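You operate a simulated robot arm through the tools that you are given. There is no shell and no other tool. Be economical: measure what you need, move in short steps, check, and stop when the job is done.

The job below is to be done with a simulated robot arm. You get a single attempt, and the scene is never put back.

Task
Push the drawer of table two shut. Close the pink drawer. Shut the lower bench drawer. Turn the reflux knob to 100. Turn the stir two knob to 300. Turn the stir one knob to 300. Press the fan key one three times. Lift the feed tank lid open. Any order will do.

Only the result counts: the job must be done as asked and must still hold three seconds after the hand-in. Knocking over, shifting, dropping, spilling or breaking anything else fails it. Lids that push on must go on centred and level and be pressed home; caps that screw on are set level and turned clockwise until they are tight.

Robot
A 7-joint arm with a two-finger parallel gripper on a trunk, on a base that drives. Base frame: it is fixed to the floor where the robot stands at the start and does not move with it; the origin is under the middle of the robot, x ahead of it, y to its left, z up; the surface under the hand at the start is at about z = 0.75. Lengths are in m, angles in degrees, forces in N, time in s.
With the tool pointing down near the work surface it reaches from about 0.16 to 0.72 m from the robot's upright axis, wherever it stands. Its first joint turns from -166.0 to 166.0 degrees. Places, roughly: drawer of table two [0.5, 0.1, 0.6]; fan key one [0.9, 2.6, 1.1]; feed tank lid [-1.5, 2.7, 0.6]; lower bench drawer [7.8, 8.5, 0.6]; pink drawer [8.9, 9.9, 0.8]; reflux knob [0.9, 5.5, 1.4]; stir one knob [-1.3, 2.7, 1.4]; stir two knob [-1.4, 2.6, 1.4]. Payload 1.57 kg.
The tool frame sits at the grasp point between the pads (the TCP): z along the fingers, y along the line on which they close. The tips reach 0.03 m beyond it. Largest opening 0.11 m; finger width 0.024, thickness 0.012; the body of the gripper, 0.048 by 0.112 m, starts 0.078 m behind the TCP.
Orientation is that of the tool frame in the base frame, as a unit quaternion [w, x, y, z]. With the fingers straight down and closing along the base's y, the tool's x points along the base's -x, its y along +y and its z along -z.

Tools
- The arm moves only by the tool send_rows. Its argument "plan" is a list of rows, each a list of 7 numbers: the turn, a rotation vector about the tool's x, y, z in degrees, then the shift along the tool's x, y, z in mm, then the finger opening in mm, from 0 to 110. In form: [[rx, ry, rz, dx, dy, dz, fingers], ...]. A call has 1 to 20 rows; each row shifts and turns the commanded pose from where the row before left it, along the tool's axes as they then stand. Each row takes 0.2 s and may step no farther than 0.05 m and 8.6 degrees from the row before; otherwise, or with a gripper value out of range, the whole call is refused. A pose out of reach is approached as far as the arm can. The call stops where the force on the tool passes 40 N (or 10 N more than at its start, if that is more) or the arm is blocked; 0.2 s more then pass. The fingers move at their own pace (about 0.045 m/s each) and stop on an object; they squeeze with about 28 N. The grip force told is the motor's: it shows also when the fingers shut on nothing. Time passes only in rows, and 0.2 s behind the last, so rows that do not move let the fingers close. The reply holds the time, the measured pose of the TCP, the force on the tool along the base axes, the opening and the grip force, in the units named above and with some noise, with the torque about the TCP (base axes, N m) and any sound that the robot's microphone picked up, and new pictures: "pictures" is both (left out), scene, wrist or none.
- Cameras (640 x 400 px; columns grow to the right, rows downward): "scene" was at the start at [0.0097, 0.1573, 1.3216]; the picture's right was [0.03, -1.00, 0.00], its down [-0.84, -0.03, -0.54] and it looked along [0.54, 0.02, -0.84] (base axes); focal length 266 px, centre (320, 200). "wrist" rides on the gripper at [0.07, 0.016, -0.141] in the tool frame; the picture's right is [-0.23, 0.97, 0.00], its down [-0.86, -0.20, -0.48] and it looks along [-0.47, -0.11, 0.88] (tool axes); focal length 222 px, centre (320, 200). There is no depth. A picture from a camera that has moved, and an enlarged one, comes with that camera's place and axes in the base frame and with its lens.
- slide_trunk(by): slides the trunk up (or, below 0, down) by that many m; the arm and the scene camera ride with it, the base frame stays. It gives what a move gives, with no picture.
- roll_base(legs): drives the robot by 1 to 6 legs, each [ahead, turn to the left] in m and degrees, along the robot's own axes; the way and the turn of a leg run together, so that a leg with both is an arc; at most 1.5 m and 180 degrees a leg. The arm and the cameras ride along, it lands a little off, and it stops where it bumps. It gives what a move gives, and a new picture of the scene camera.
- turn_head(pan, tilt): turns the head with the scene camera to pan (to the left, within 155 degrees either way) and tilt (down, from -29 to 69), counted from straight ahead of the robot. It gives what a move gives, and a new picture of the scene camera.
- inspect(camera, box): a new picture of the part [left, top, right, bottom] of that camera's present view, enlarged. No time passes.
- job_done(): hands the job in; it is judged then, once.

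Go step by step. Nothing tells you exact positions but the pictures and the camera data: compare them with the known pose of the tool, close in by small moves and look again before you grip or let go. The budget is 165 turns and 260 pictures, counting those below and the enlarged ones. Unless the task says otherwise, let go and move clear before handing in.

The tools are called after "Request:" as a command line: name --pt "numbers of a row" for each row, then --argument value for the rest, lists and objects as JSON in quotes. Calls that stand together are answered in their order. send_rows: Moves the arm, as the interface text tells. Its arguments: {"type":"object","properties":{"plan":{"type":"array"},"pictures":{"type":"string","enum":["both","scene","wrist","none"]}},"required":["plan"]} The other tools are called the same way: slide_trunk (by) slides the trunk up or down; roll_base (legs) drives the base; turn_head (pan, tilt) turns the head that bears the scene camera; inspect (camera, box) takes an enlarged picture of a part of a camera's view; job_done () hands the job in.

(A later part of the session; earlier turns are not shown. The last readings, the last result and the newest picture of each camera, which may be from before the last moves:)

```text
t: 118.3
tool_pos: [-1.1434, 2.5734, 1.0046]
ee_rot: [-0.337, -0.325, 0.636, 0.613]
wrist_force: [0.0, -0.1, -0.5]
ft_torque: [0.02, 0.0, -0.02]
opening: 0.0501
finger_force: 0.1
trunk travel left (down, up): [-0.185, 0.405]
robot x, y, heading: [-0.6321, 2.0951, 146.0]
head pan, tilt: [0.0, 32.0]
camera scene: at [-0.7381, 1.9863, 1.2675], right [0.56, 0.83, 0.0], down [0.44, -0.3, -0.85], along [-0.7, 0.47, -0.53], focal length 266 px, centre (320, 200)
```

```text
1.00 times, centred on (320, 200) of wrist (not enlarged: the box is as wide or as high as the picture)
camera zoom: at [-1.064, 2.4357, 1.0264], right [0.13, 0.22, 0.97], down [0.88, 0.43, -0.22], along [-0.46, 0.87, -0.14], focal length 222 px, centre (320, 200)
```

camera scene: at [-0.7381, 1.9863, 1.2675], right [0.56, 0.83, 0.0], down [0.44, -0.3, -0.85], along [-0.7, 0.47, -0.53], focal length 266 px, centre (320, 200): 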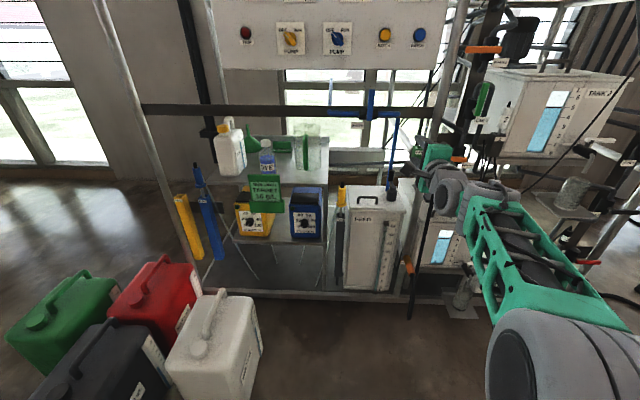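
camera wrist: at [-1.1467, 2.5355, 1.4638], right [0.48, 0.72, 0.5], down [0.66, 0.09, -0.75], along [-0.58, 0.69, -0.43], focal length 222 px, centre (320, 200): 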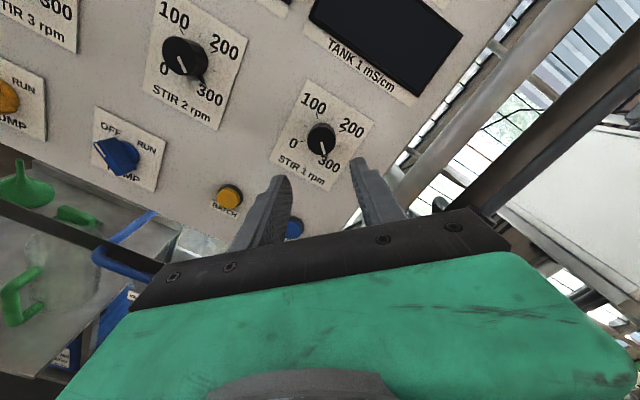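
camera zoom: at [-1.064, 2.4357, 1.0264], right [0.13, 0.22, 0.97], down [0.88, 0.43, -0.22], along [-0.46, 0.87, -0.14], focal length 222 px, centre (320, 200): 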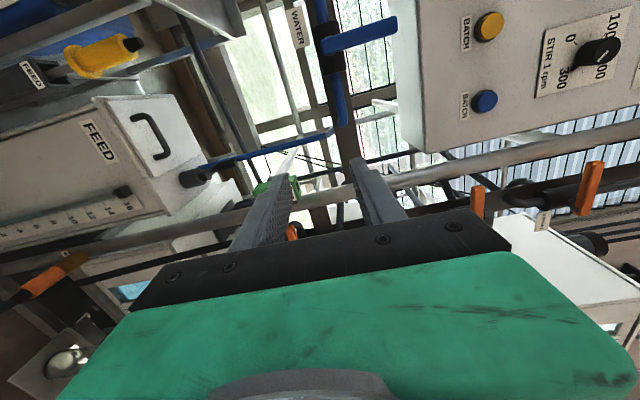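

The handle bar triangulates to about (-1.459, 2.730, 0.645), with the lid hinged at the back. I'll lower and pitch the tool down 30° while still clear, then drive forward.

Request:
send_rows --pt "0 0 0 16 -35 -10 50" --pt "0 0 0 16 -35 -10 50" --pt "0 0 0 16 -35 -10 50" --pt "7.5 0 0 0 0 0 50" --pt "7.5 0 0 0 0 0 50" --pt "7.5 0 0 0 0 0 50" --pt "7.5 0 0 0 0 0 50" --pt "0 0 0 0 0 0 50" --pictures "none"

Request:
slide_trunk --by -0.17

Request:
roll_base --legs '[[0.25, 0]]'

Request:
inspect --camera "wrist" --box '[0, 0, 640, 400]'

```text
t: 120.1
tool_pos: [-1.1431, 2.5126, 0.9001]
ee_rot: [-0.24, -0.402, 0.773, 0.427]
wrist_force: [0.8, 0.3, 0.6]
ft_torque: [-0.02, 0.02, 0.02]
opening: 0.05
finger_force: 0.1
trunk travel left (down, up): [-0.185, 0.405]
robot x, y, heading: [-0.6305, 2.0962, 145.9]
head pan, tilt: [0.0, 32.0]
```

```text
t: 122.0
tool_pos: [-1.1458, 2.5122, 0.7301]
ee_rot: [-0.241, -0.402, 0.773, 0.427]
wrist_force: [0.5, -0.5, -0.4]
ft_torque: [-0.02, -0.02, 0.0]
opening: 0.0501
finger_force: 0.1
trunk travel left (down, up): [-0.015, 0.575]
robot x, y, heading: [-0.6273, 2.0979, 146.2]
head pan, tilt: [0.0, 32.0]
```

```text
t: 123.8
tool_pos: [-1.3519, 2.6516, 0.7301]
ee_rot: [-0.241, -0.402, 0.772, 0.428]
wrist_force: [0.4, 0.5, 0.3]
ft_torque: [0.02, -0.02, 0.01]
opening: 0.0501
finger_force: 0.0
trunk travel left (down, up): [-0.015, 0.575]
robot x, y, heading: [-0.8304, 2.2373, 146.0]
head pan, tilt: [0.0, 32.0]
camera scene: at [-0.9442, 2.125, 1.0975], right [0.56, 0.83, 0.0], down [0.44, -0.3, -0.85], along [-0.7, 0.47, -0.53], focal length 266 px, centre (320, 200)
```

scene: 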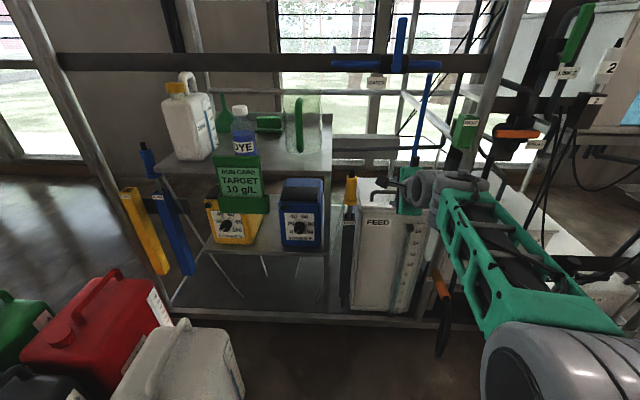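

```text
1.00 times, centred on (320, 200) of wrist (not enlarged: the box is as wide or as high as the picture)
camera zoom: at [-1.2952, 2.5313, 0.8206], right [-0.28, 0.49, 0.83], down [0.91, 0.42, 0.05], along [-0.32, 0.76, -0.56], focal length 222 px, centre (320, 200)
```

zoom: 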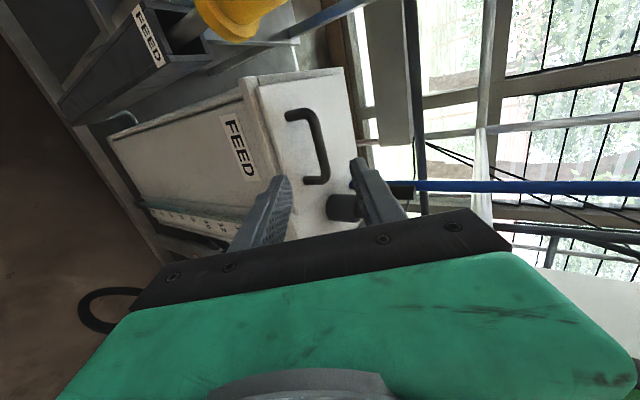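

The wrist view confirms the handle at (-1.463, 2.730, 0.645), straight ahead along the tool axis. I'll close the opening to 32 mm and approach.

Request:
send_rows --pt "0 0 0 0 -1 35 34" --pt "0 0 0 0 -1 35 34" --pt "0 0 0 0 -1 35 34" --pt "0 0 0 0 0 0 34" --pictures "wrist"

Request:
inspect --camera "wrist" --box '[220, 80, 420, 230]'

Request:
inspect --camera "scene" --box '[330, 150, 450, 225]'

```text
t: 124.8
tool_pos: [-1.426, 2.6991, 0.6777]
ee_rot: [-0.243, -0.401, 0.771, 0.43]
wrist_force: [8.9, -6.3, 14.9]
ft_torque: [-0.01, -0.23, -0.12]
opening: 0.0283
finger_force: 0.0
trunk travel left (down, up): [-0.015, 0.575]
robot x, y, heading: [-0.8309, 2.2371, 145.8]
head pan, tilt: [0.0, 32.0]
camera wrist: at [-1.368, 2.5795, 0.7678], right [-0.27, 0.49, 0.83], down [0.91, 0.42, 0.05], along [-0.33, 0.76, -0.56], focal length 222 px, centre (320, 200)
```

wrist: 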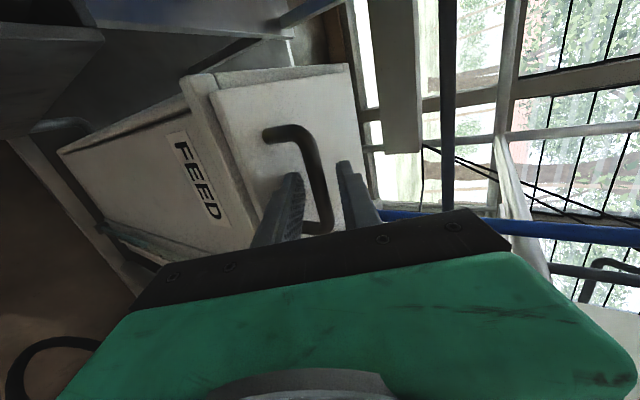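

```text
2.67 times, centred on (320, 155) of wrist
camera zoom: at [-1.368, 2.5795, 0.7678], right [-0.27, 0.49, 0.83], down [0.91, 0.42, 0.05], along [-0.33, 0.76, -0.56], focal length 592 px, centre (320, 320)
```

zoom: 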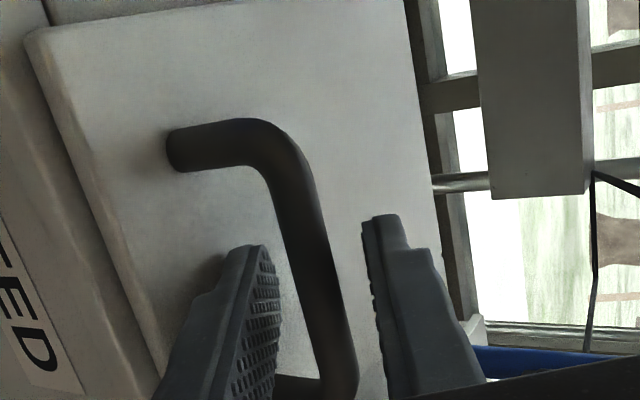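

```text
5.33 times, centred on (390, 188) of scene
camera zoom: at [-0.9427, 2.1239, 1.0977], right [0.56, 0.83, 0.0], down [0.44, -0.29, -0.85], along [-0.7, 0.47, -0.53], focal length 1420 px, centre (-53, 267)
```

zoom: 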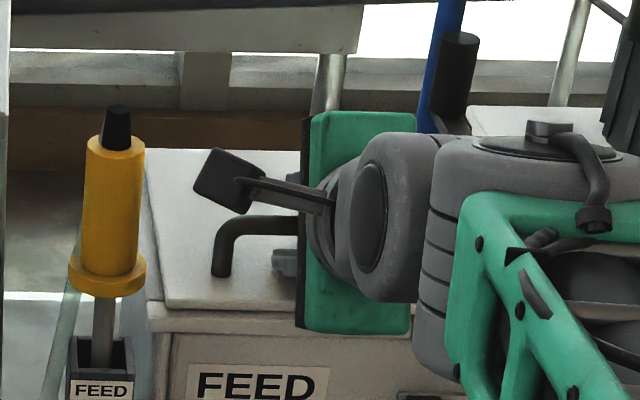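

The lower fingertip touches the lid, so the bar must already be between the fingers. I'll ease up 4 mm and close the grip.

Request:
send_rows --pt "0 0 0 0 2 -6 28" --pt "0 0 0 0 2 0 28" --pt "0 0 0 0 0 0 0" --pt "0 0 0 0 0 0 0" --pt "0 0 0 0 0 0 0" --pt "0 0 0 0 0 0 0" --pictures "none"

Request:
inspect --camera "wrist" --box '[220, 80, 420, 230]'

```text
t: 126.2
tool_pos: [-1.4214, 2.6978, 0.679]
ee_rot: [-0.242, -0.401, 0.773, 0.427]
wrist_force: [-4.3, 3.2, -2.9]
ft_torque: [-0.41, 0.31, -0.32]
opening: 0.0117
finger_force: 29.6
trunk travel left (down, up): [-0.015, 0.575]
robot x, y, heading: [-0.8319, 2.236, 146.2]
head pan, tilt: [0.0, 32.0]
```

```text
2.67 times, centred on (320, 155) of wrist
camera zoom: at [-1.3665, 2.579, 0.7692], right [-0.28, 0.49, 0.83], down [0.91, 0.42, 0.05], along [-0.32, 0.76, -0.56], focal length 592 px, centre (320, 320)
```

zoom: 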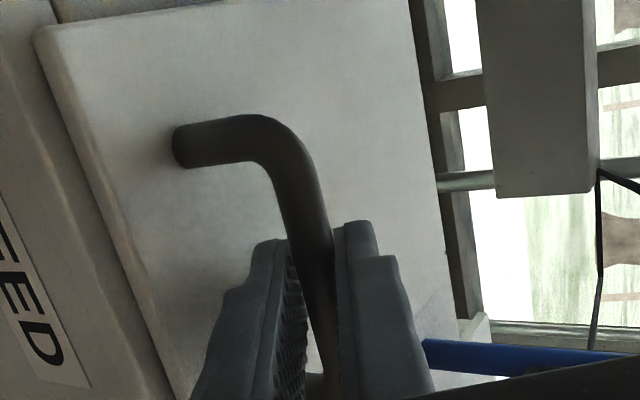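

The bar is gripped at 11.7 mm. I'll loosen slightly so it's caged rather than clamped, and lift along the hinge arc to about 30°.

Request:
send_rows --pt "0 0 0 0 0 4 14" --pt "0 0 0 0 14.8 -3.3 14" --pt "0 0 0 0 14.8 -3.3 14" --pt "0 0 0 0 15.2 -0.8 14" --pt "0 0 0 0 15.2 -0.8 14" --pt "0 0 0 0 15.1 2 14" --pt "0 0 0 0 15.1 2 14" --pt "0 0 0 0 0 0 14"

Request:
inspect --camera "scene" --box '[330, 120, 490, 220]'

```text
t: 128.1
tool_pos: [-1.4594, 2.723, 0.7591]
ee_rot: [-0.242, -0.402, 0.773, 0.427]
wrist_force: [0.8, 0.4, -2.3]
ft_torque: [0.0, -0.03, -0.02]
opening: 0.016
finger_force: 0.7
trunk travel left (down, up): [-0.015, 0.575]
robot x, y, heading: [-0.8282, 2.2344, 146.2]
head pan, tilt: [0.0, 32.0]
camera scene: at [-0.9443, 2.1252, 1.0975], right [0.56, 0.83, 0.0], down [0.44, -0.3, -0.85], along [-0.7, 0.47, -0.53], focal length 266 px, centre (320, 200)
camera wrist: at [-1.4027, 2.6045, 0.8488], right [-0.28, 0.49, 0.83], down [0.91, 0.42, 0.05], along [-0.32, 0.76, -0.56], focal length 222 px, centre (320, 200)
```

scene: 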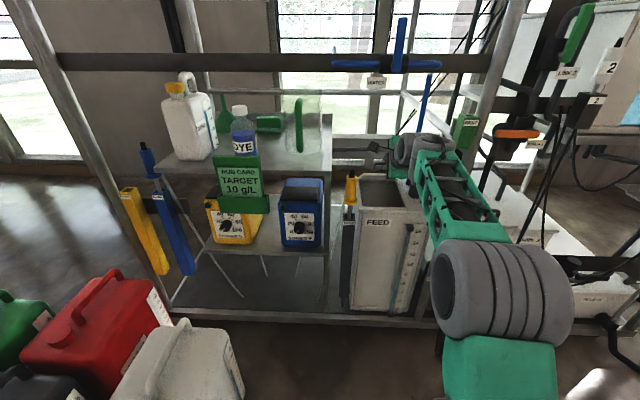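
wrist: 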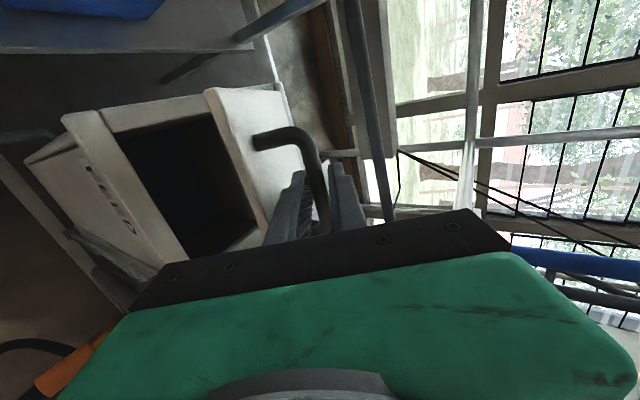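

```text
4.00 times, centred on (410, 170) of scene
camera zoom: at [-0.9443, 2.1252, 1.0975], right [0.56, 0.83, 0.0], down [0.44, -0.3, -0.85], along [-0.7, 0.47, -0.53], focal length 1065 px, centre (-40, 320)
```

zoom: 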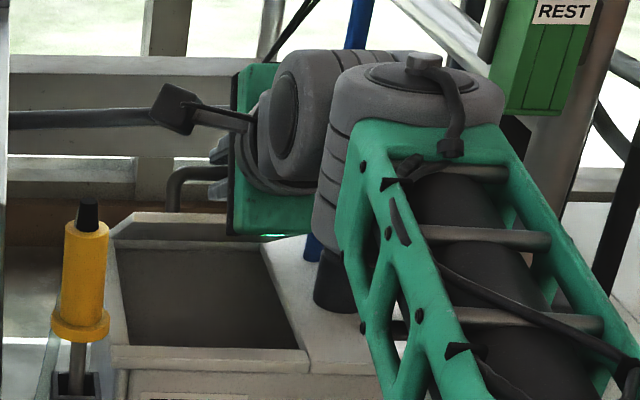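

The lid is lifting nicely. I'll continue along the arc to about 65°.

Request:
send_rows --pt "0 0 0 0 14.5 4.5 14" --pt "0 0 0 0 14.5 4.5 14" --pt "0 0 0 0 13.5 7 14" --pt "0 0 0 0 13.5 7 14" --pt "0 0 0 0 12.1 9.2 14" --pt "0 0 0 0 12.1 9.2 14" --pt "0 0 0 0 0 0 14"

Request:
inspect --camera "scene" --box '[330, 100, 490, 200]'

```text
t: 129.1
tool_pos: [-1.4982, 2.7528, 0.797]
ee_rot: [-0.24, -0.404, 0.775, 0.423]
wrist_force: [19.6, -17.3, 2.0]
ft_torque: [-1.72, -3.21, -0.69]
opening: 0.0239
finger_force: 6.0
trunk travel left (down, up): [-0.015, 0.575]
robot x, y, heading: [-0.8302, 2.2403, 146.2]
head pan, tilt: [0.0, 32.0]
stopped in row 5: the force on the tool passed its limit at 46 N (the readings are from after the stop); the commanded pose is now the measured one
camera scene: at [-0.942, 2.1233, 1.0976], right [0.56, 0.83, 0.0], down [0.44, -0.29, -0.85], along [-0.7, 0.47, -0.53], focal length 266 px, centre (320, 200)
camera wrist: at [-1.4429, 2.634, 0.8875], right [-0.29, 0.5, 0.82], down [0.9, 0.42, 0.06], along [-0.32, 0.76, -0.57], focal length 222 px, centre (320, 200)
```

scene: 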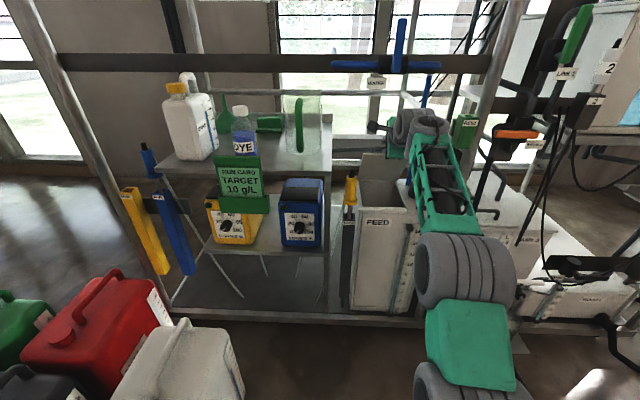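
wrist: 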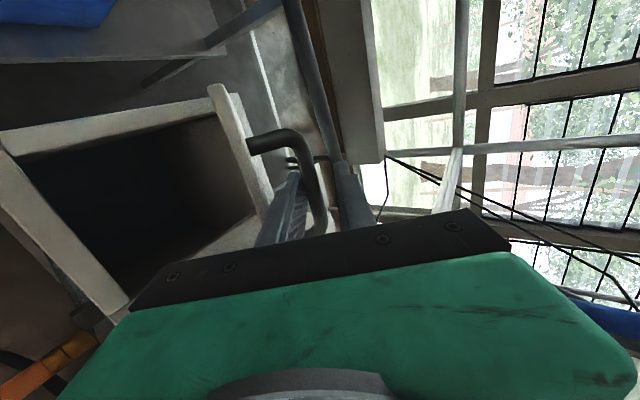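

```text
4.00 times, centred on (410, 150) of scene
camera zoom: at [-0.942, 2.1233, 1.0976], right [0.56, 0.83, 0.0], down [0.44, -0.29, -0.85], along [-0.7, 0.47, -0.53], focal length 1065 px, centre (-40, 400)
```

zoom: 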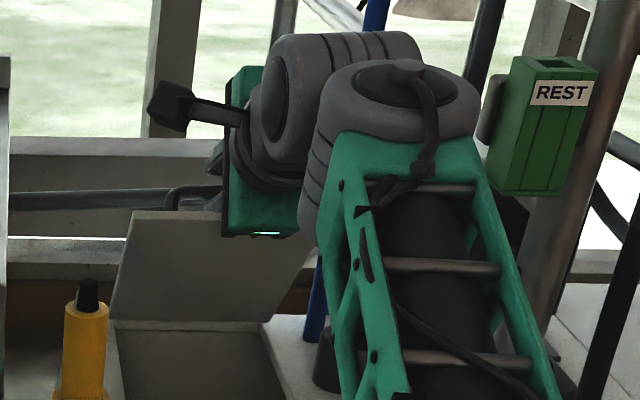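

The fingers are binding between the bar and the lid edge at about 50–60°. I'll relax the grip and check whether the lid stays put by itself.

Request:
send_rows --pt "0 0 0 0 0 -3 24" --pt "0 0 0 0 -6 -3 40" --pt "0 0 0 0 -4 0 40" --pt "0 0 0 0 0 0 40" --pictures "wrist"

Request:
inspect --camera "wrist" --box '[200, 80, 440, 230]'

```text
t: 130.1
tool_pos: [-1.4911, 2.7484, 0.7909]
ee_rot: [-0.239, -0.403, 0.774, 0.425]
wrist_force: [-1.0, 0.9, 0.7]
ft_torque: [-0.02, -0.01, -0.03]
opening: 0.0397
finger_force: 0.0
trunk travel left (down, up): [-0.015, 0.575]
robot x, y, heading: [-0.8323, 2.2386, 146.1]
head pan, tilt: [0.0, 32.0]
camera wrist: at [-1.4358, 2.6296, 0.881], right [-0.28, 0.49, 0.82], down [0.9, 0.42, 0.06], along [-0.32, 0.76, -0.57], focal length 222 px, centre (320, 200)
```

wrist: 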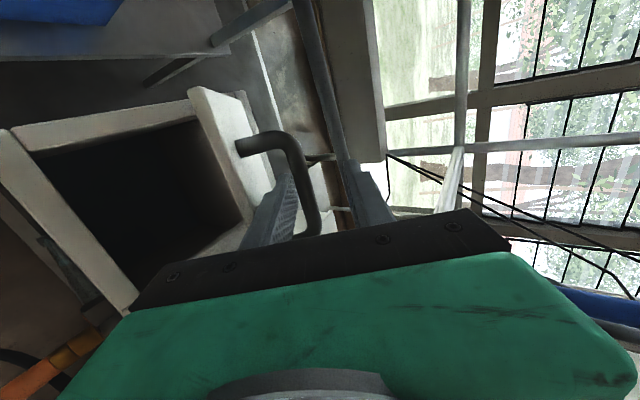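

```text
2.67 times, centred on (320, 155) of wrist
camera zoom: at [-1.4358, 2.6296, 0.881], right [-0.28, 0.49, 0.82], down [0.9, 0.42, 0.06], along [-0.32, 0.76, -0.57], focal length 592 px, centre (320, 320)
```

zoom: 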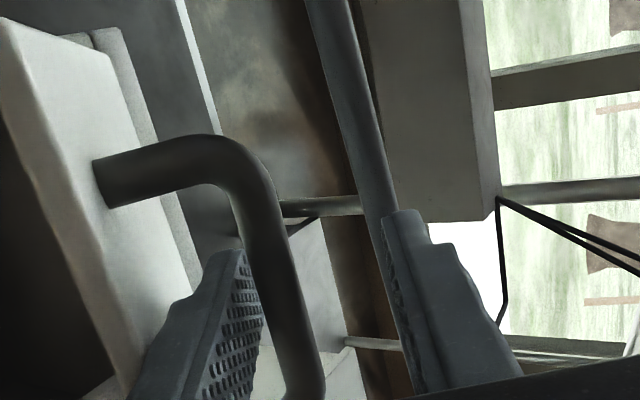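

Request:
send_rows --pt "0 0 0 0 -8 0 40" --pt "0 0 0 0 -8 0 40" --pt "0 0 0 0 0 0 40" --pictures "none"

Request:
inspect --camera "wrist" --box '[200, 80, 440, 230]'

Request:
inspect --camera "scene" --box '[330, 100, 490, 200]'

```text
t: 130.9
tool_pos: [-1.485, 2.7435, 0.7756]
ee_rot: [-0.239, -0.403, 0.774, 0.425]
wrist_force: [-1.2, 0.7, -0.1]
ft_torque: [-0.02, 0.02, -0.02]
opening: 0.0397
finger_force: 0.0
trunk travel left (down, up): [-0.015, 0.575]
robot x, y, heading: [-0.8287, 2.2356, 146.3]
head pan, tilt: [0.0, 32.0]
```

```text
2.67 times, centred on (320, 155) of wrist
camera zoom: at [-1.4293, 2.625, 0.8664], right [-0.28, 0.49, 0.82], down [0.9, 0.42, 0.06], along [-0.32, 0.76, -0.57], focal length 592 px, centre (320, 320)
```

zoom: 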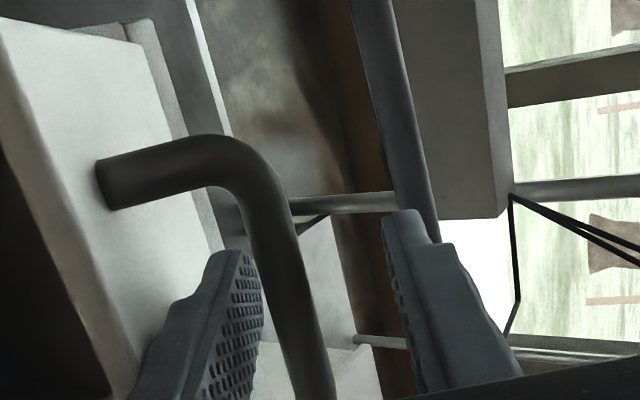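

```text
4.00 times, centred on (410, 150) of scene
camera zoom: at [-0.9438, 2.1247, 1.0975], right [0.56, 0.83, 0.0], down [0.44, -0.3, -0.85], along [-0.7, 0.47, -0.53], focal length 1065 px, centre (-40, 400)
```

zoom: 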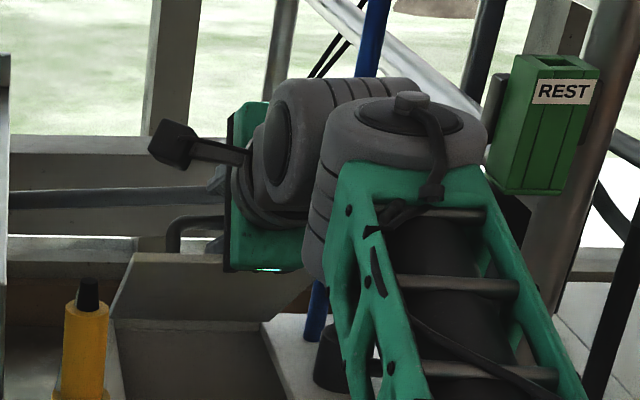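

The lid falls when unsupported, so it has to go past vertical. My plan is to set it down, re-hook the bar with only the upper finger and the gripper wide open, lift it high, then slip off so the lower finger catches the underside. First I'll lower the lid.

Request:
send_rows --pt "0 0 0 0 -14 -5.5 40" --pt "0 0 0 0 -14 -5.5 40" --pt "0 0 0 0 -14 -3.2 40" --pt "0 0 0 0 -14 -3.2 38" --pt "0 0 0 0 -14 -0.8 36" --pt "0 0 0 0 -14 -0.8 34" --pt "0 0 0 0 -12 1 32" --pt "0 0 0 0 -10 1 30" --pt "0 0 0 0 0 0 30" --pictures "none"

Request:
inspect --camera "wrist" --box '[200, 80, 440, 230]'

Request:
inspect --camera "scene" --box '[330, 120, 490, 220]'

```text
t: 132.9
tool_pos: [-1.4278, 2.7048, 0.6934]
ee_rot: [-0.24, -0.404, 0.774, 0.425]
wrist_force: [-0.4, -0.5, 0.8]
ft_torque: [0.0, 0.02, -0.01]
opening: 0.03
finger_force: 0.0
trunk travel left (down, up): [-0.015, 0.575]
robot x, y, heading: [-0.8329, 2.2388, 146.2]
head pan, tilt: [0.0, 32.0]
```

```text
2.67 times, centred on (320, 155) of wrist
camera zoom: at [-1.3712, 2.5851, 0.7853], right [-0.28, 0.49, 0.82], down [0.9, 0.42, 0.06], along [-0.32, 0.76, -0.57], focal length 592 px, centre (320, 320)
```

zoom: 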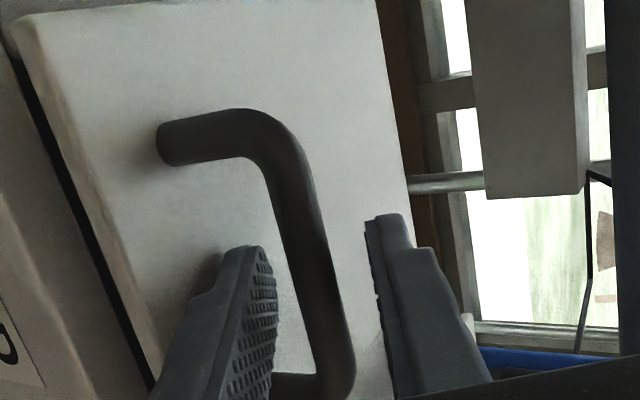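

```text
4.00 times, centred on (410, 170) of scene
camera zoom: at [-0.9438, 2.1248, 1.0975], right [0.56, 0.83, 0.0], down [0.44, -0.3, -0.85], along [-0.7, 0.47, -0.53], focal length 1065 px, centre (-40, 320)
```

zoom: 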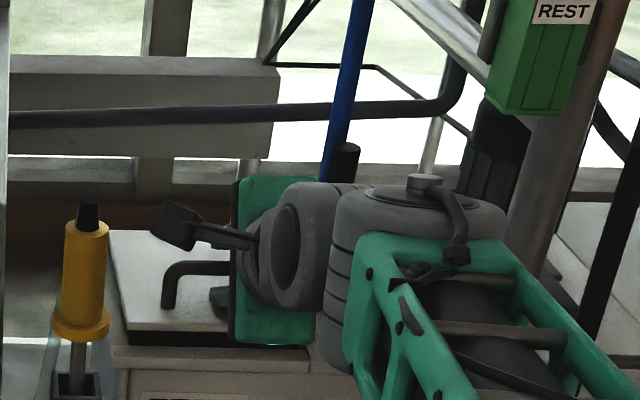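

Request:
send_rows --pt "0 0 0 0 -4 -1 30" --pt "0 0 0 0 -4 -1 30" --pt "0 0 0 0 0 -25 30" --pt "0 0 0 0 0 -32 30" --pt "0 0 0 0 0 -32 50" --pt "4 0 0 0 0 0 85" --pt "4 0 0 0 -21 7 85" --pt "0 0 0 0 -21 7 85" --pt "0 0 0 0 -20 7 85" --pt "0 0 0 0 0 0 85" --pictures "wrist"

Request:
inspect --camera "scene" --box '[330, 120, 490, 220]'

```text
t: 135.1
tool_pos: [-1.3439, 2.6446, 0.6761]
ee_rot: [-0.212, -0.419, 0.802, 0.37]
wrist_force: [0.3, -0.3, 0.5]
ft_torque: [0.0, -0.01, 0.0]
opening: 0.0849
finger_force: 0.0
trunk travel left (down, up): [-0.015, 0.575]
robot x, y, heading: [-0.833, 2.2344, 146.5]
head pan, tilt: [0.0, 32.0]
camera wrist: at [-1.2987, 2.5332, 0.7815], right [-0.38, 0.55, 0.74], down [0.89, 0.43, 0.13], along [-0.25, 0.71, -0.66], focal length 222 px, centre (320, 200)
```

wrist: 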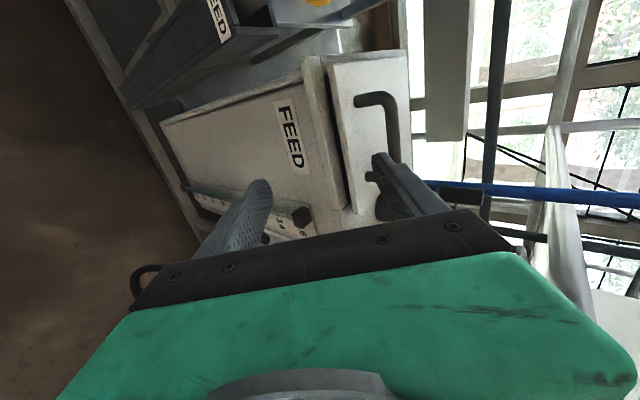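

```text
4.00 times, centred on (410, 170) of scene
camera zoom: at [-0.9438, 2.1247, 1.0975], right [0.56, 0.83, 0.0], down [0.44, -0.3, -0.85], along [-0.7, 0.47, -0.53], focal length 1065 px, centre (-40, 320)
```

zoom: 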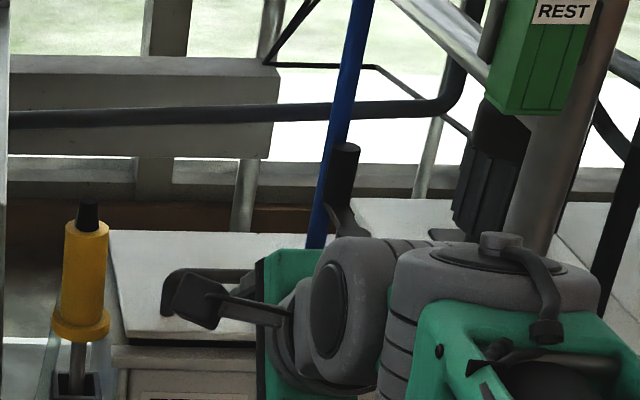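

Request:
send_rows --pt "0 0 0 0 -3 20 85" --pt "0 0 0 0 -1 18 85" --pt "0 0 0 0 0 0 85" --pictures "none"

Request:
inspect --camera "wrist" --box '[280, 40, 480, 190]'

```text
t: 135.9
tool_pos: [-1.3655, 2.6611, 0.6481]
ee_rot: [-0.21, -0.418, 0.803, 0.37]
wrist_force: [0.6, -0.1, -0.8]
ft_torque: [-0.01, 0.02, 0.0]
opening: 0.0849
finger_force: 0.2
trunk travel left (down, up): [-0.015, 0.575]
robot x, y, heading: [-0.8333, 2.2355, 146.2]
head pan, tilt: [0.0, 32.0]
```

```text
2.67 times, centred on (380, 115) of wrist
camera zoom: at [-1.3209, 2.549, 0.7536], right [-0.38, 0.55, 0.74], down [0.89, 0.43, 0.13], along [-0.25, 0.71, -0.66], focal length 592 px, centre (160, 427)
```

zoom: 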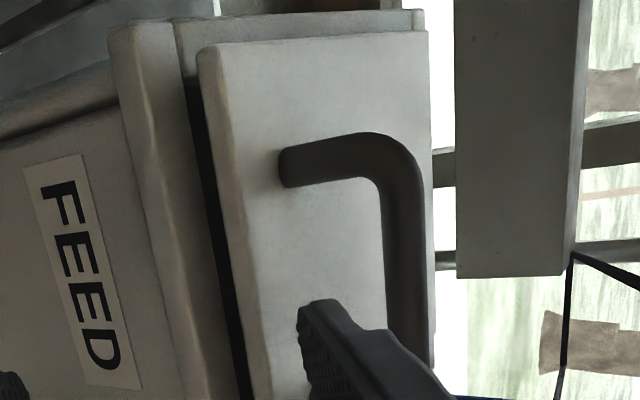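

A dark gap shows the lid is still slightly ajar with nothing holding it, so the hinge may have friction or damping. I'll wait a moment and compare.

Request:
send_rows --pt "0 0 0 0 0 0 85" --pt "0 0 0 0 0 0 85" --pt "0 0 0 0 0 0 85" --pt "0 0 0 0 0 0 85" --pt "0 0 0 0 0 0 85" --pt "0 0 0 0 0 0 85" --pt "0 0 0 0 0 0 85" --pt "0 0 0 0 0 0 85" --pt "0 0 0 0 0 0 85" --pt "0 0 0 0 0 0 85" --pictures "none"

Request:
inspect --camera "wrist" --box '[280, 40, 480, 190]'

```text
t: 138.1
tool_pos: [-1.3668, 2.6601, 0.6466]
ee_rot: [-0.211, -0.42, 0.801, 0.37]
wrist_force: [0.0, -1.0, -0.1]
ft_torque: [-0.01, 0.01, -0.02]
opening: 0.0849
finger_force: 0.1
trunk travel left (down, up): [-0.015, 0.575]
robot x, y, heading: [-0.8326, 2.2378, 146.1]
head pan, tilt: [0.0, 32.0]
```

```text
2.67 times, centred on (380, 115) of wrist
camera zoom: at [-1.3209, 2.5489, 0.7536], right [-0.38, 0.55, 0.74], down [0.89, 0.43, 0.13], along [-0.25, 0.71, -0.66], focal length 592 px, centre (160, 427)
```

zoom: 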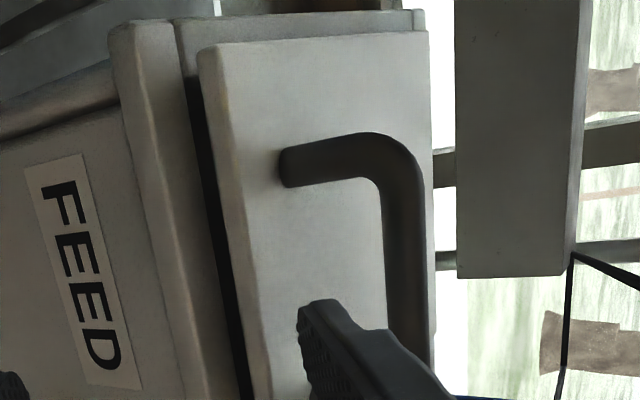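

The lid stays where it's left, so the hinge has friction. I'll hook the upper finger under the bar and lift again.

Request:
send_rows --pt "0 0 0 0 14 0 85" --pt "0 0 0 0 0 15 85" --pt "0 0 0 0 0 15 85" --pt "0 0 0 0 8 0 85" --pt "0 0 0 0 8 0 85" --pt "0 0 0 0 0 0 85" --pictures "wrist"

Request:
inspect --camera "wrist" --box '[280, 40, 480, 190]'

```text
t: 139.5
tool_pos: [-1.3986, 2.6814, 0.6513]
ee_rot: [-0.21, -0.419, 0.803, 0.369]
wrist_force: [4.8, -1.2, -0.3]
ft_torque: [0.05, 0.14, -0.09]
opening: 0.0818
finger_force: 0.1
trunk travel left (down, up): [-0.015, 0.575]
robot x, y, heading: [-0.8321, 2.2373, 146.3]
head pan, tilt: [0.0, 32.0]
camera wrist: at [-1.3546, 2.5698, 0.7563], right [-0.38, 0.55, 0.74], down [0.89, 0.43, 0.13], along [-0.25, 0.71, -0.66], focal length 222 px, centre (320, 200)
```

wrist: 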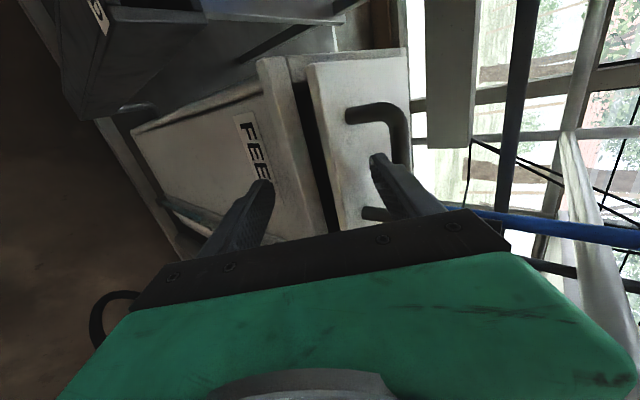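

```text
2.67 times, centred on (380, 115) of wrist
camera zoom: at [-1.3546, 2.5698, 0.7563], right [-0.38, 0.55, 0.74], down [0.89, 0.43, 0.13], along [-0.25, 0.71, -0.66], focal length 592 px, centre (160, 427)
```

zoom: 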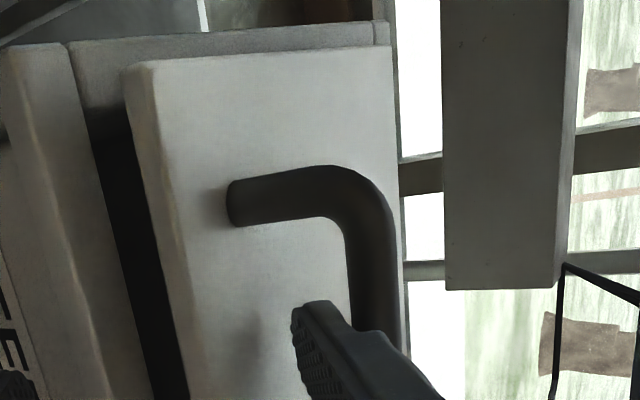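

The finger is under the bar and lifting. I'll continue the arc to about 55°.

Request:
send_rows --pt "0 0 0 0 15 -3 85" --pt "0 0 0 0 15 -3 85" --pt "0 0 0 0 15 0 85" --pt "0 0 0 0 15 0 85" --pt "0 0 0 0 15 2.2 85" --pt "0 0 0 0 15 2.2 85" --pt "0 0 0 0 14.4 4.8 85" --pt "0 0 0 0 14.4 4.8 85" --pt "0 0 0 0 14 7 85" --pt "0 0 0 0 0 0 85"

Request:
inspect --camera "scene" --box '[330, 100, 490, 200]'

```text
t: 140.2
tool_pos: [-1.4101, 2.6892, 0.6726]
ee_rot: [-0.207, -0.42, 0.807, 0.361]
wrist_force: [23.7, -17.8, 2.0]
ft_torque: [-0.67, -1.16, -0.26]
opening: 0.097
finger_force: 6.6
trunk travel left (down, up): [-0.015, 0.575]
robot x, y, heading: [-0.8328, 2.2377, 146.1]
head pan, tilt: [0.0, 32.0]
stopped in row 3: the force on the tool passed its limit at 45 N (the readings are from after the stop); the commanded pose is now the measured one
camera scene: at [-0.942, 2.1234, 1.0976], right [0.56, 0.83, 0.0], down [0.44, -0.3, -0.85], along [-0.7, 0.47, -0.53], focal length 266 px, centre (320, 200)
camera wrist: at [-1.3672, 2.5788, 0.7807], right [-0.39, 0.56, 0.73], down [0.89, 0.43, 0.14], along [-0.24, 0.7, -0.67], focal length 222 px, centre (320, 200)
```

scene: 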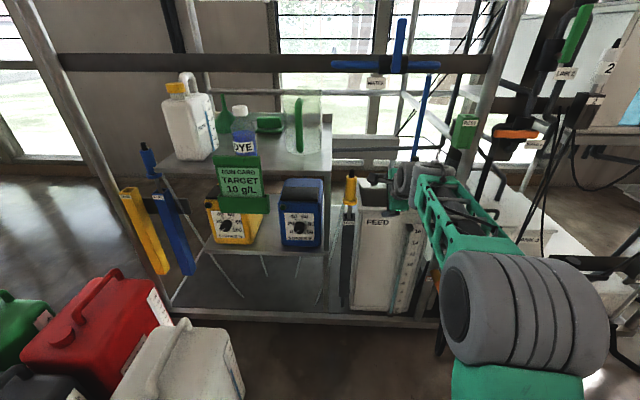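
wrist: 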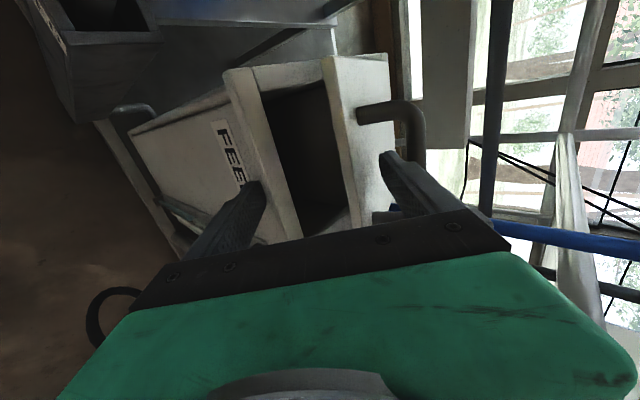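

```text
4.00 times, centred on (410, 150) of scene
camera zoom: at [-0.942, 2.1234, 1.0976], right [0.56, 0.83, 0.0], down [0.44, -0.3, -0.85], along [-0.7, 0.47, -0.53], focal length 1065 px, centre (-40, 400)
```

zoom: 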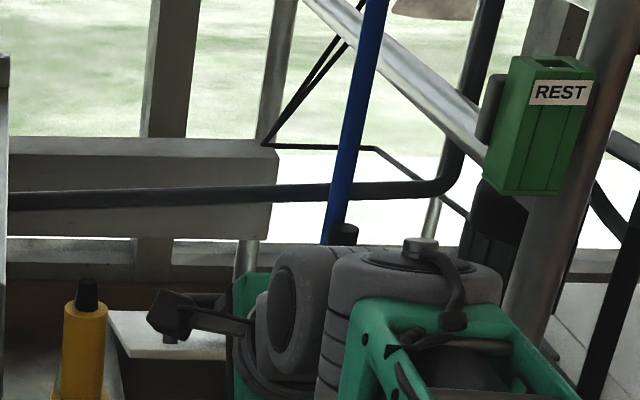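

The lower finger met the tank rim, but the lid is holding at about 25° by itself. I'll back out, close the fingers, level the tool and push from beneath.

Request:
send_rows --pt "0 0 0 0 -6 -5 90" --pt "0 0 0 0 0 -30 85" --pt "0 0 0 0 0 -30 40" --pt "0 0 0 0 0 -25 0" --pt "-8 0 0 0 0 0 0" --pt "-8 0 0 0 0 0 0" --pt "-8 0 0 0 0 0 0" --pt "-8 0 0 0 0 0 0" --pt "-8 0 0 0 0 0 0" --pt "0 0 0 0 0 0 0"

Request:
inspect --camera "scene" --box '[330, 100, 490, 200]'

```text
t: 142.4
tool_pos: [-1.3514, 2.6495, 0.7273]
ee_rot: [-0.339, -0.322, 0.632, 0.618]
wrist_force: [0.2, -0.1, -0.2]
ft_torque: [0.01, 0.0, 0.0]
opening: 0.0001
finger_force: 21.6
trunk travel left (down, up): [-0.015, 0.575]
robot x, y, heading: [-0.8323, 2.2356, 146.1]
head pan, tilt: [0.0, 32.0]
camera scene: at [-0.9435, 2.1246, 1.0975], right [0.56, 0.83, 0.0], down [0.44, -0.3, -0.85], along [-0.7, 0.47, -0.53], focal length 266 px, centre (320, 200)
camera wrist: at [-1.2735, 2.5132, 0.7485], right [0.14, 0.22, 0.97], down [0.87, 0.43, -0.22], along [-0.47, 0.88, -0.13], focal length 222 px, centre (320, 200)
```

scene: 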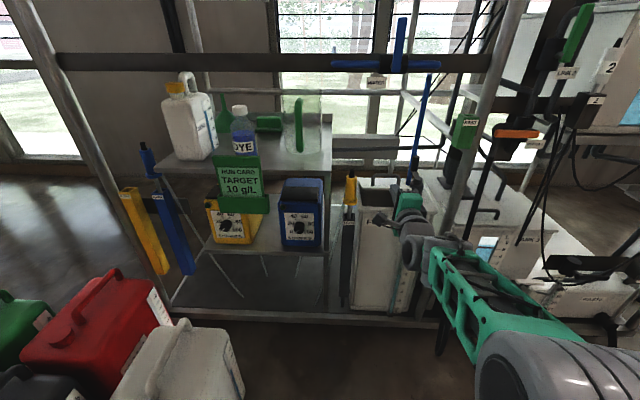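
wrist: 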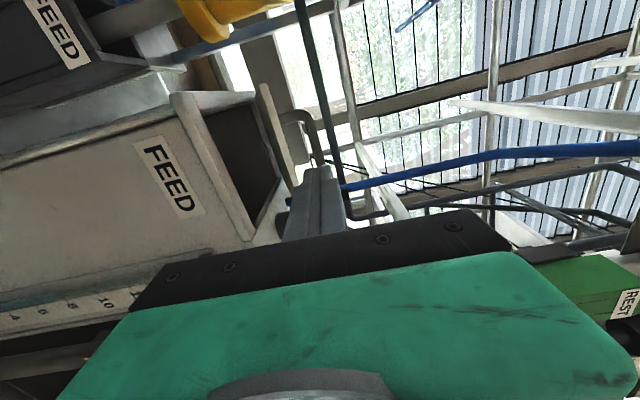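

```text
4.00 times, centred on (410, 150) of scene
camera zoom: at [-0.9435, 2.1246, 1.0975], right [0.56, 0.83, 0.0], down [0.44, -0.3, -0.85], along [-0.7, 0.47, -0.53], focal length 1065 px, centre (-40, 400)
```

zoom: 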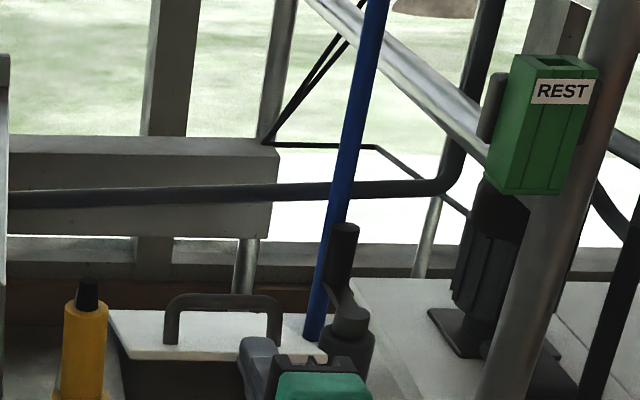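

Request:
send_rows --pt "0 0 0 6 -30 0 0" --pt "0 0 0 6 -30 0 0" --pt "0 0 0 0 0 25 0" --pt "0 0 0 0 0 20 0" --pt "0 0 0 0 0 0 0" --pictures "wrist"

Request:
inspect --camera "wrist" --box '[200, 50, 400, 200]'

```text
t: 143.6
tool_pos: [-1.3965, 2.6671, 0.666]
ee_rot: [-0.339, -0.322, 0.632, 0.618]
wrist_force: [0.4, -0.8, -0.1]
ft_torque: [-0.01, -0.02, -0.04]
opening: 0.0
finger_force: 21.0
trunk travel left (down, up): [-0.015, 0.575]
robot x, y, heading: [-0.8295, 2.2373, 146.3]
head pan, tilt: [0.0, 32.0]
camera wrist: at [-1.3179, 2.5297, 0.6875], right [0.14, 0.22, 0.97], down [0.87, 0.43, -0.22], along [-0.47, 0.88, -0.13], focal length 222 px, centre (320, 200)
```

wrist: 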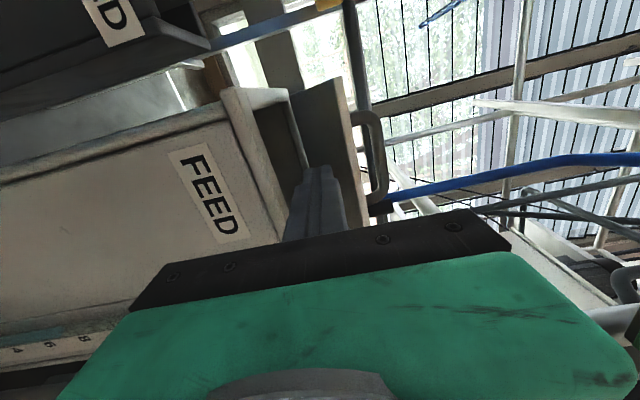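

```text
2.67 times, centred on (300, 125) of wrist
camera zoom: at [-1.3179, 2.5297, 0.6875], right [0.14, 0.22, 0.97], down [0.87, 0.43, -0.22], along [-0.47, 0.88, -0.13], focal length 592 px, centre (373, 400)
```

zoom: 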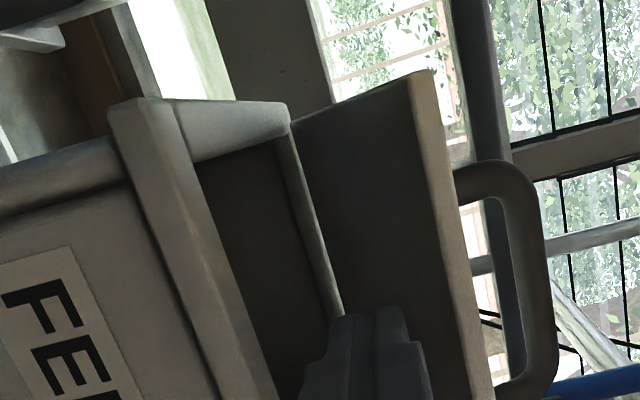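

The fingers are in the gap under the lid. I'll push in and up.

Request:
send_rows --pt "0 0 0 0 0 23 0" --pt "0 0 0 0 2 23 0" --pt "0 0 0 0 19 20 0" --pt "0 0 0 0 18 20 0" --pt "0 0 0 0 14 10 0" --pt "0 0 0 0 14 10 0" --pt "0 0 0 0 9 19 0" --pt "0 0 0 0 8 19 0" --pt "0 0 0 0 0 0 0"

Request:
inspect --camera "wrist" --box '[200, 50, 400, 200]'

```text
t: 145.6
tool_pos: [-1.5153, 2.7474, 0.751]
ee_rot: [-0.339, -0.324, 0.632, 0.617]
wrist_force: [0.1, 0.9, -0.4]
ft_torque: [0.02, 0.02, -0.01]
opening: 0.0001
finger_force: 21.0
trunk travel left (down, up): [-0.015, 0.575]
robot x, y, heading: [-0.832, 2.2352, 145.8]
head pan, tilt: [0.0, 32.0]
camera scene: at [-0.9436, 2.1246, 1.0974], right [0.56, 0.83, 0.0], down [0.44, -0.3, -0.85], along [-0.7, 0.47, -0.53], focal length 266 px, centre (320, 200)
camera wrist: at [-1.4368, 2.6105, 0.7717], right [0.14, 0.22, 0.97], down [0.87, 0.43, -0.22], along [-0.47, 0.87, -0.13], focal length 222 px, centre (320, 200)
```

scene: 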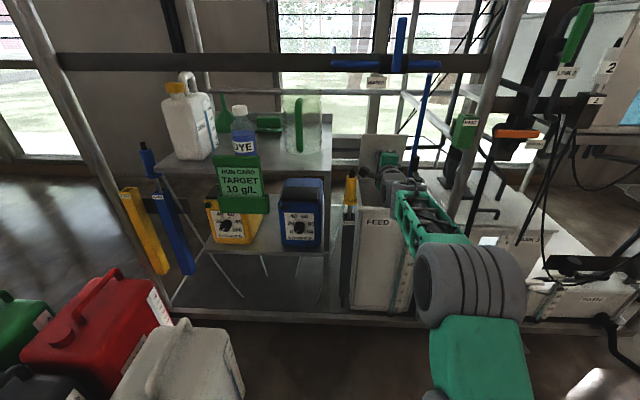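
wrist: 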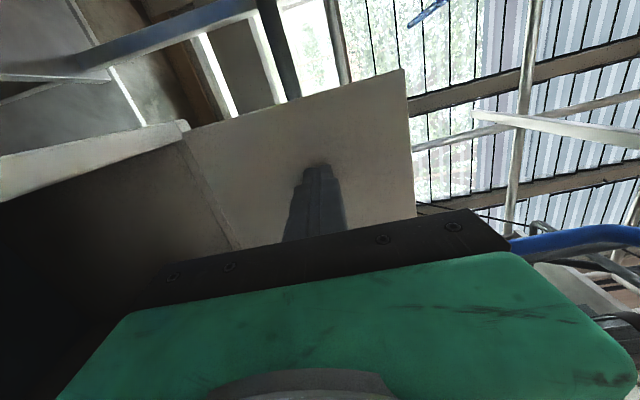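

```text
2.67 times, centred on (300, 125) of wrist
camera zoom: at [-1.4368, 2.6105, 0.7717], right [0.14, 0.22, 0.97], down [0.87, 0.43, -0.22], along [-0.47, 0.87, -0.13], focal length 592 px, centre (373, 400)
```

zoom: 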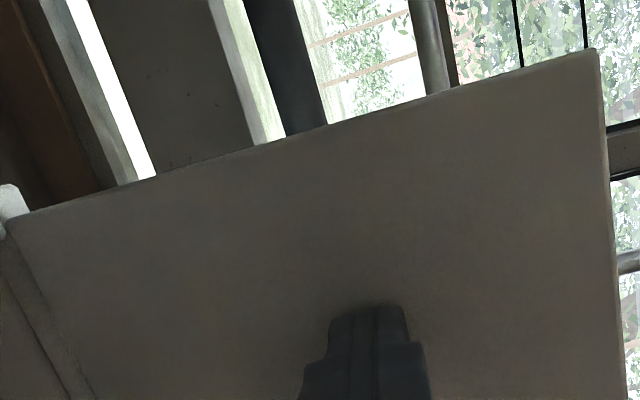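

The lid is about 75–80° open. I'll keep pushing gently towards its stop.

Request:
send_rows --pt "0 0 0 0 2 12 0" --pt "0 0 0 0 0 12 0" --pt "0 0 0 0 0 10 0" --pt "0 0 0 0 0 10 0" --pt "0 0 0 0 0 0 0"

Request:
inspect --camera "scene" --box '[330, 100, 490, 200]'

```text
t: 146.8
tool_pos: [-1.5533, 2.7719, 0.7502]
ee_rot: [-0.339, -0.323, 0.632, 0.617]
wrist_force: [2.1, 0.3, 0.1]
ft_torque: [-0.01, -0.01, -0.06]
opening: 0.0002
finger_force: 21.5
trunk travel left (down, up): [-0.015, 0.575]
robot x, y, heading: [-0.8335, 2.2361, 146.0]
head pan, tilt: [0.0, 32.0]
camera scene: at [-0.9435, 2.1247, 1.0974], right [0.56, 0.83, 0.0], down [0.44, -0.3, -0.85], along [-0.7, 0.47, -0.53], focal length 266 px, centre (320, 200)
camera wrist: at [-1.4739, 2.6352, 0.7715], right [0.14, 0.22, 0.97], down [0.87, 0.43, -0.22], along [-0.47, 0.88, -0.13], focal length 222 px, centre (320, 200)
```

scene: 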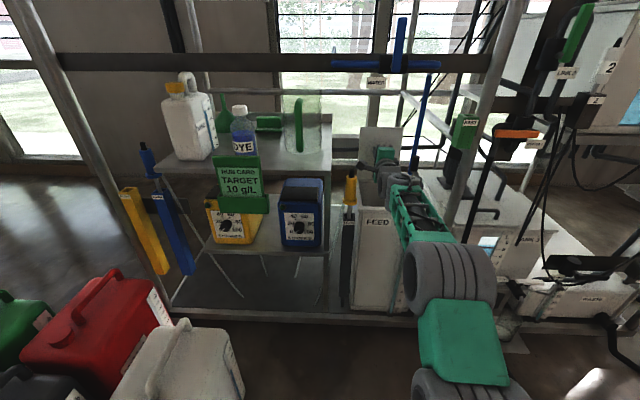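
wrist: 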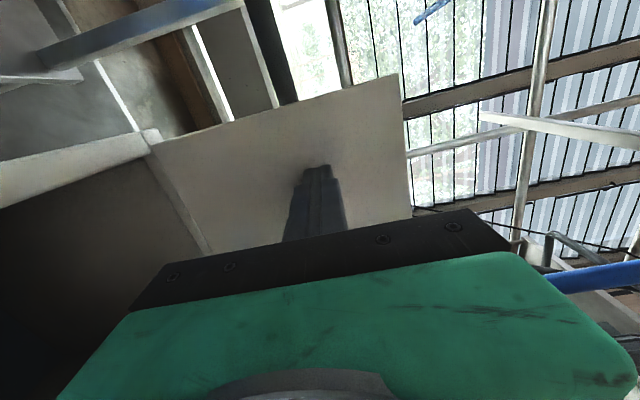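

```text
4.00 times, centred on (410, 150) of scene
camera zoom: at [-0.9435, 2.1247, 1.0974], right [0.56, 0.83, 0.0], down [0.44, -0.3, -0.85], along [-0.7, 0.47, -0.53], focal length 1065 px, centre (-40, 400)
```

zoom: 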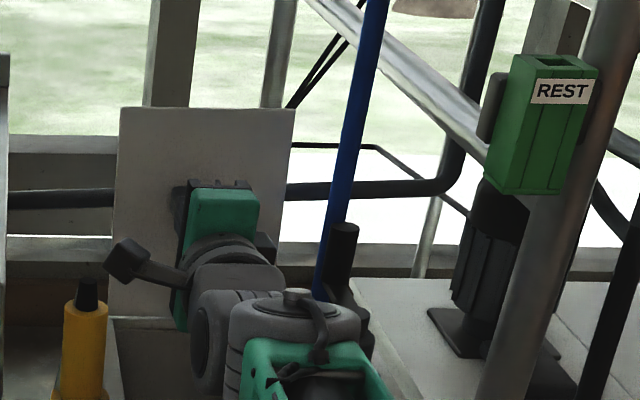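

Request:
send_rows --pt "0 0 0 0 0 10 0" --pt "0 0 0 0 0 10 0" --pt "0 0 0 0 0 8 0" --pt "0 0 0 0 0 0 0" --pictures "none"

Request:
inspect --camera "scene" --box '[330, 100, 490, 200]'

```text
t: 147.2
tool_pos: [-1.5548, 2.7738, 0.7502]
ee_rot: [-0.339, -0.324, 0.634, 0.616]
wrist_force: [28.0, -20.6, 0.1]
ft_torque: [-0.21, -0.3, -0.31]
opening: 0.0003
finger_force: 21.7
trunk travel left (down, up): [-0.015, 0.575]
robot x, y, heading: [-0.8323, 2.2369, 145.8]
head pan, tilt: [0.0, 32.0]
stopped in row 1: the force on the tool passed its limit at 63 N (the readings are from after the stop); the commanded pose is now the measured one
```

```text
4.00 times, centred on (410, 150) of scene
camera zoom: at [-0.941, 2.1228, 1.0975], right [0.56, 0.83, 0.0], down [0.44, -0.29, -0.85], along [-0.7, 0.47, -0.53], focal length 1065 px, centre (-40, 400)
```

zoom: 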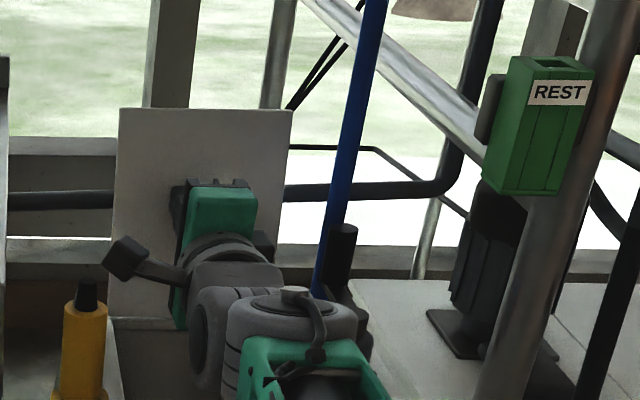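

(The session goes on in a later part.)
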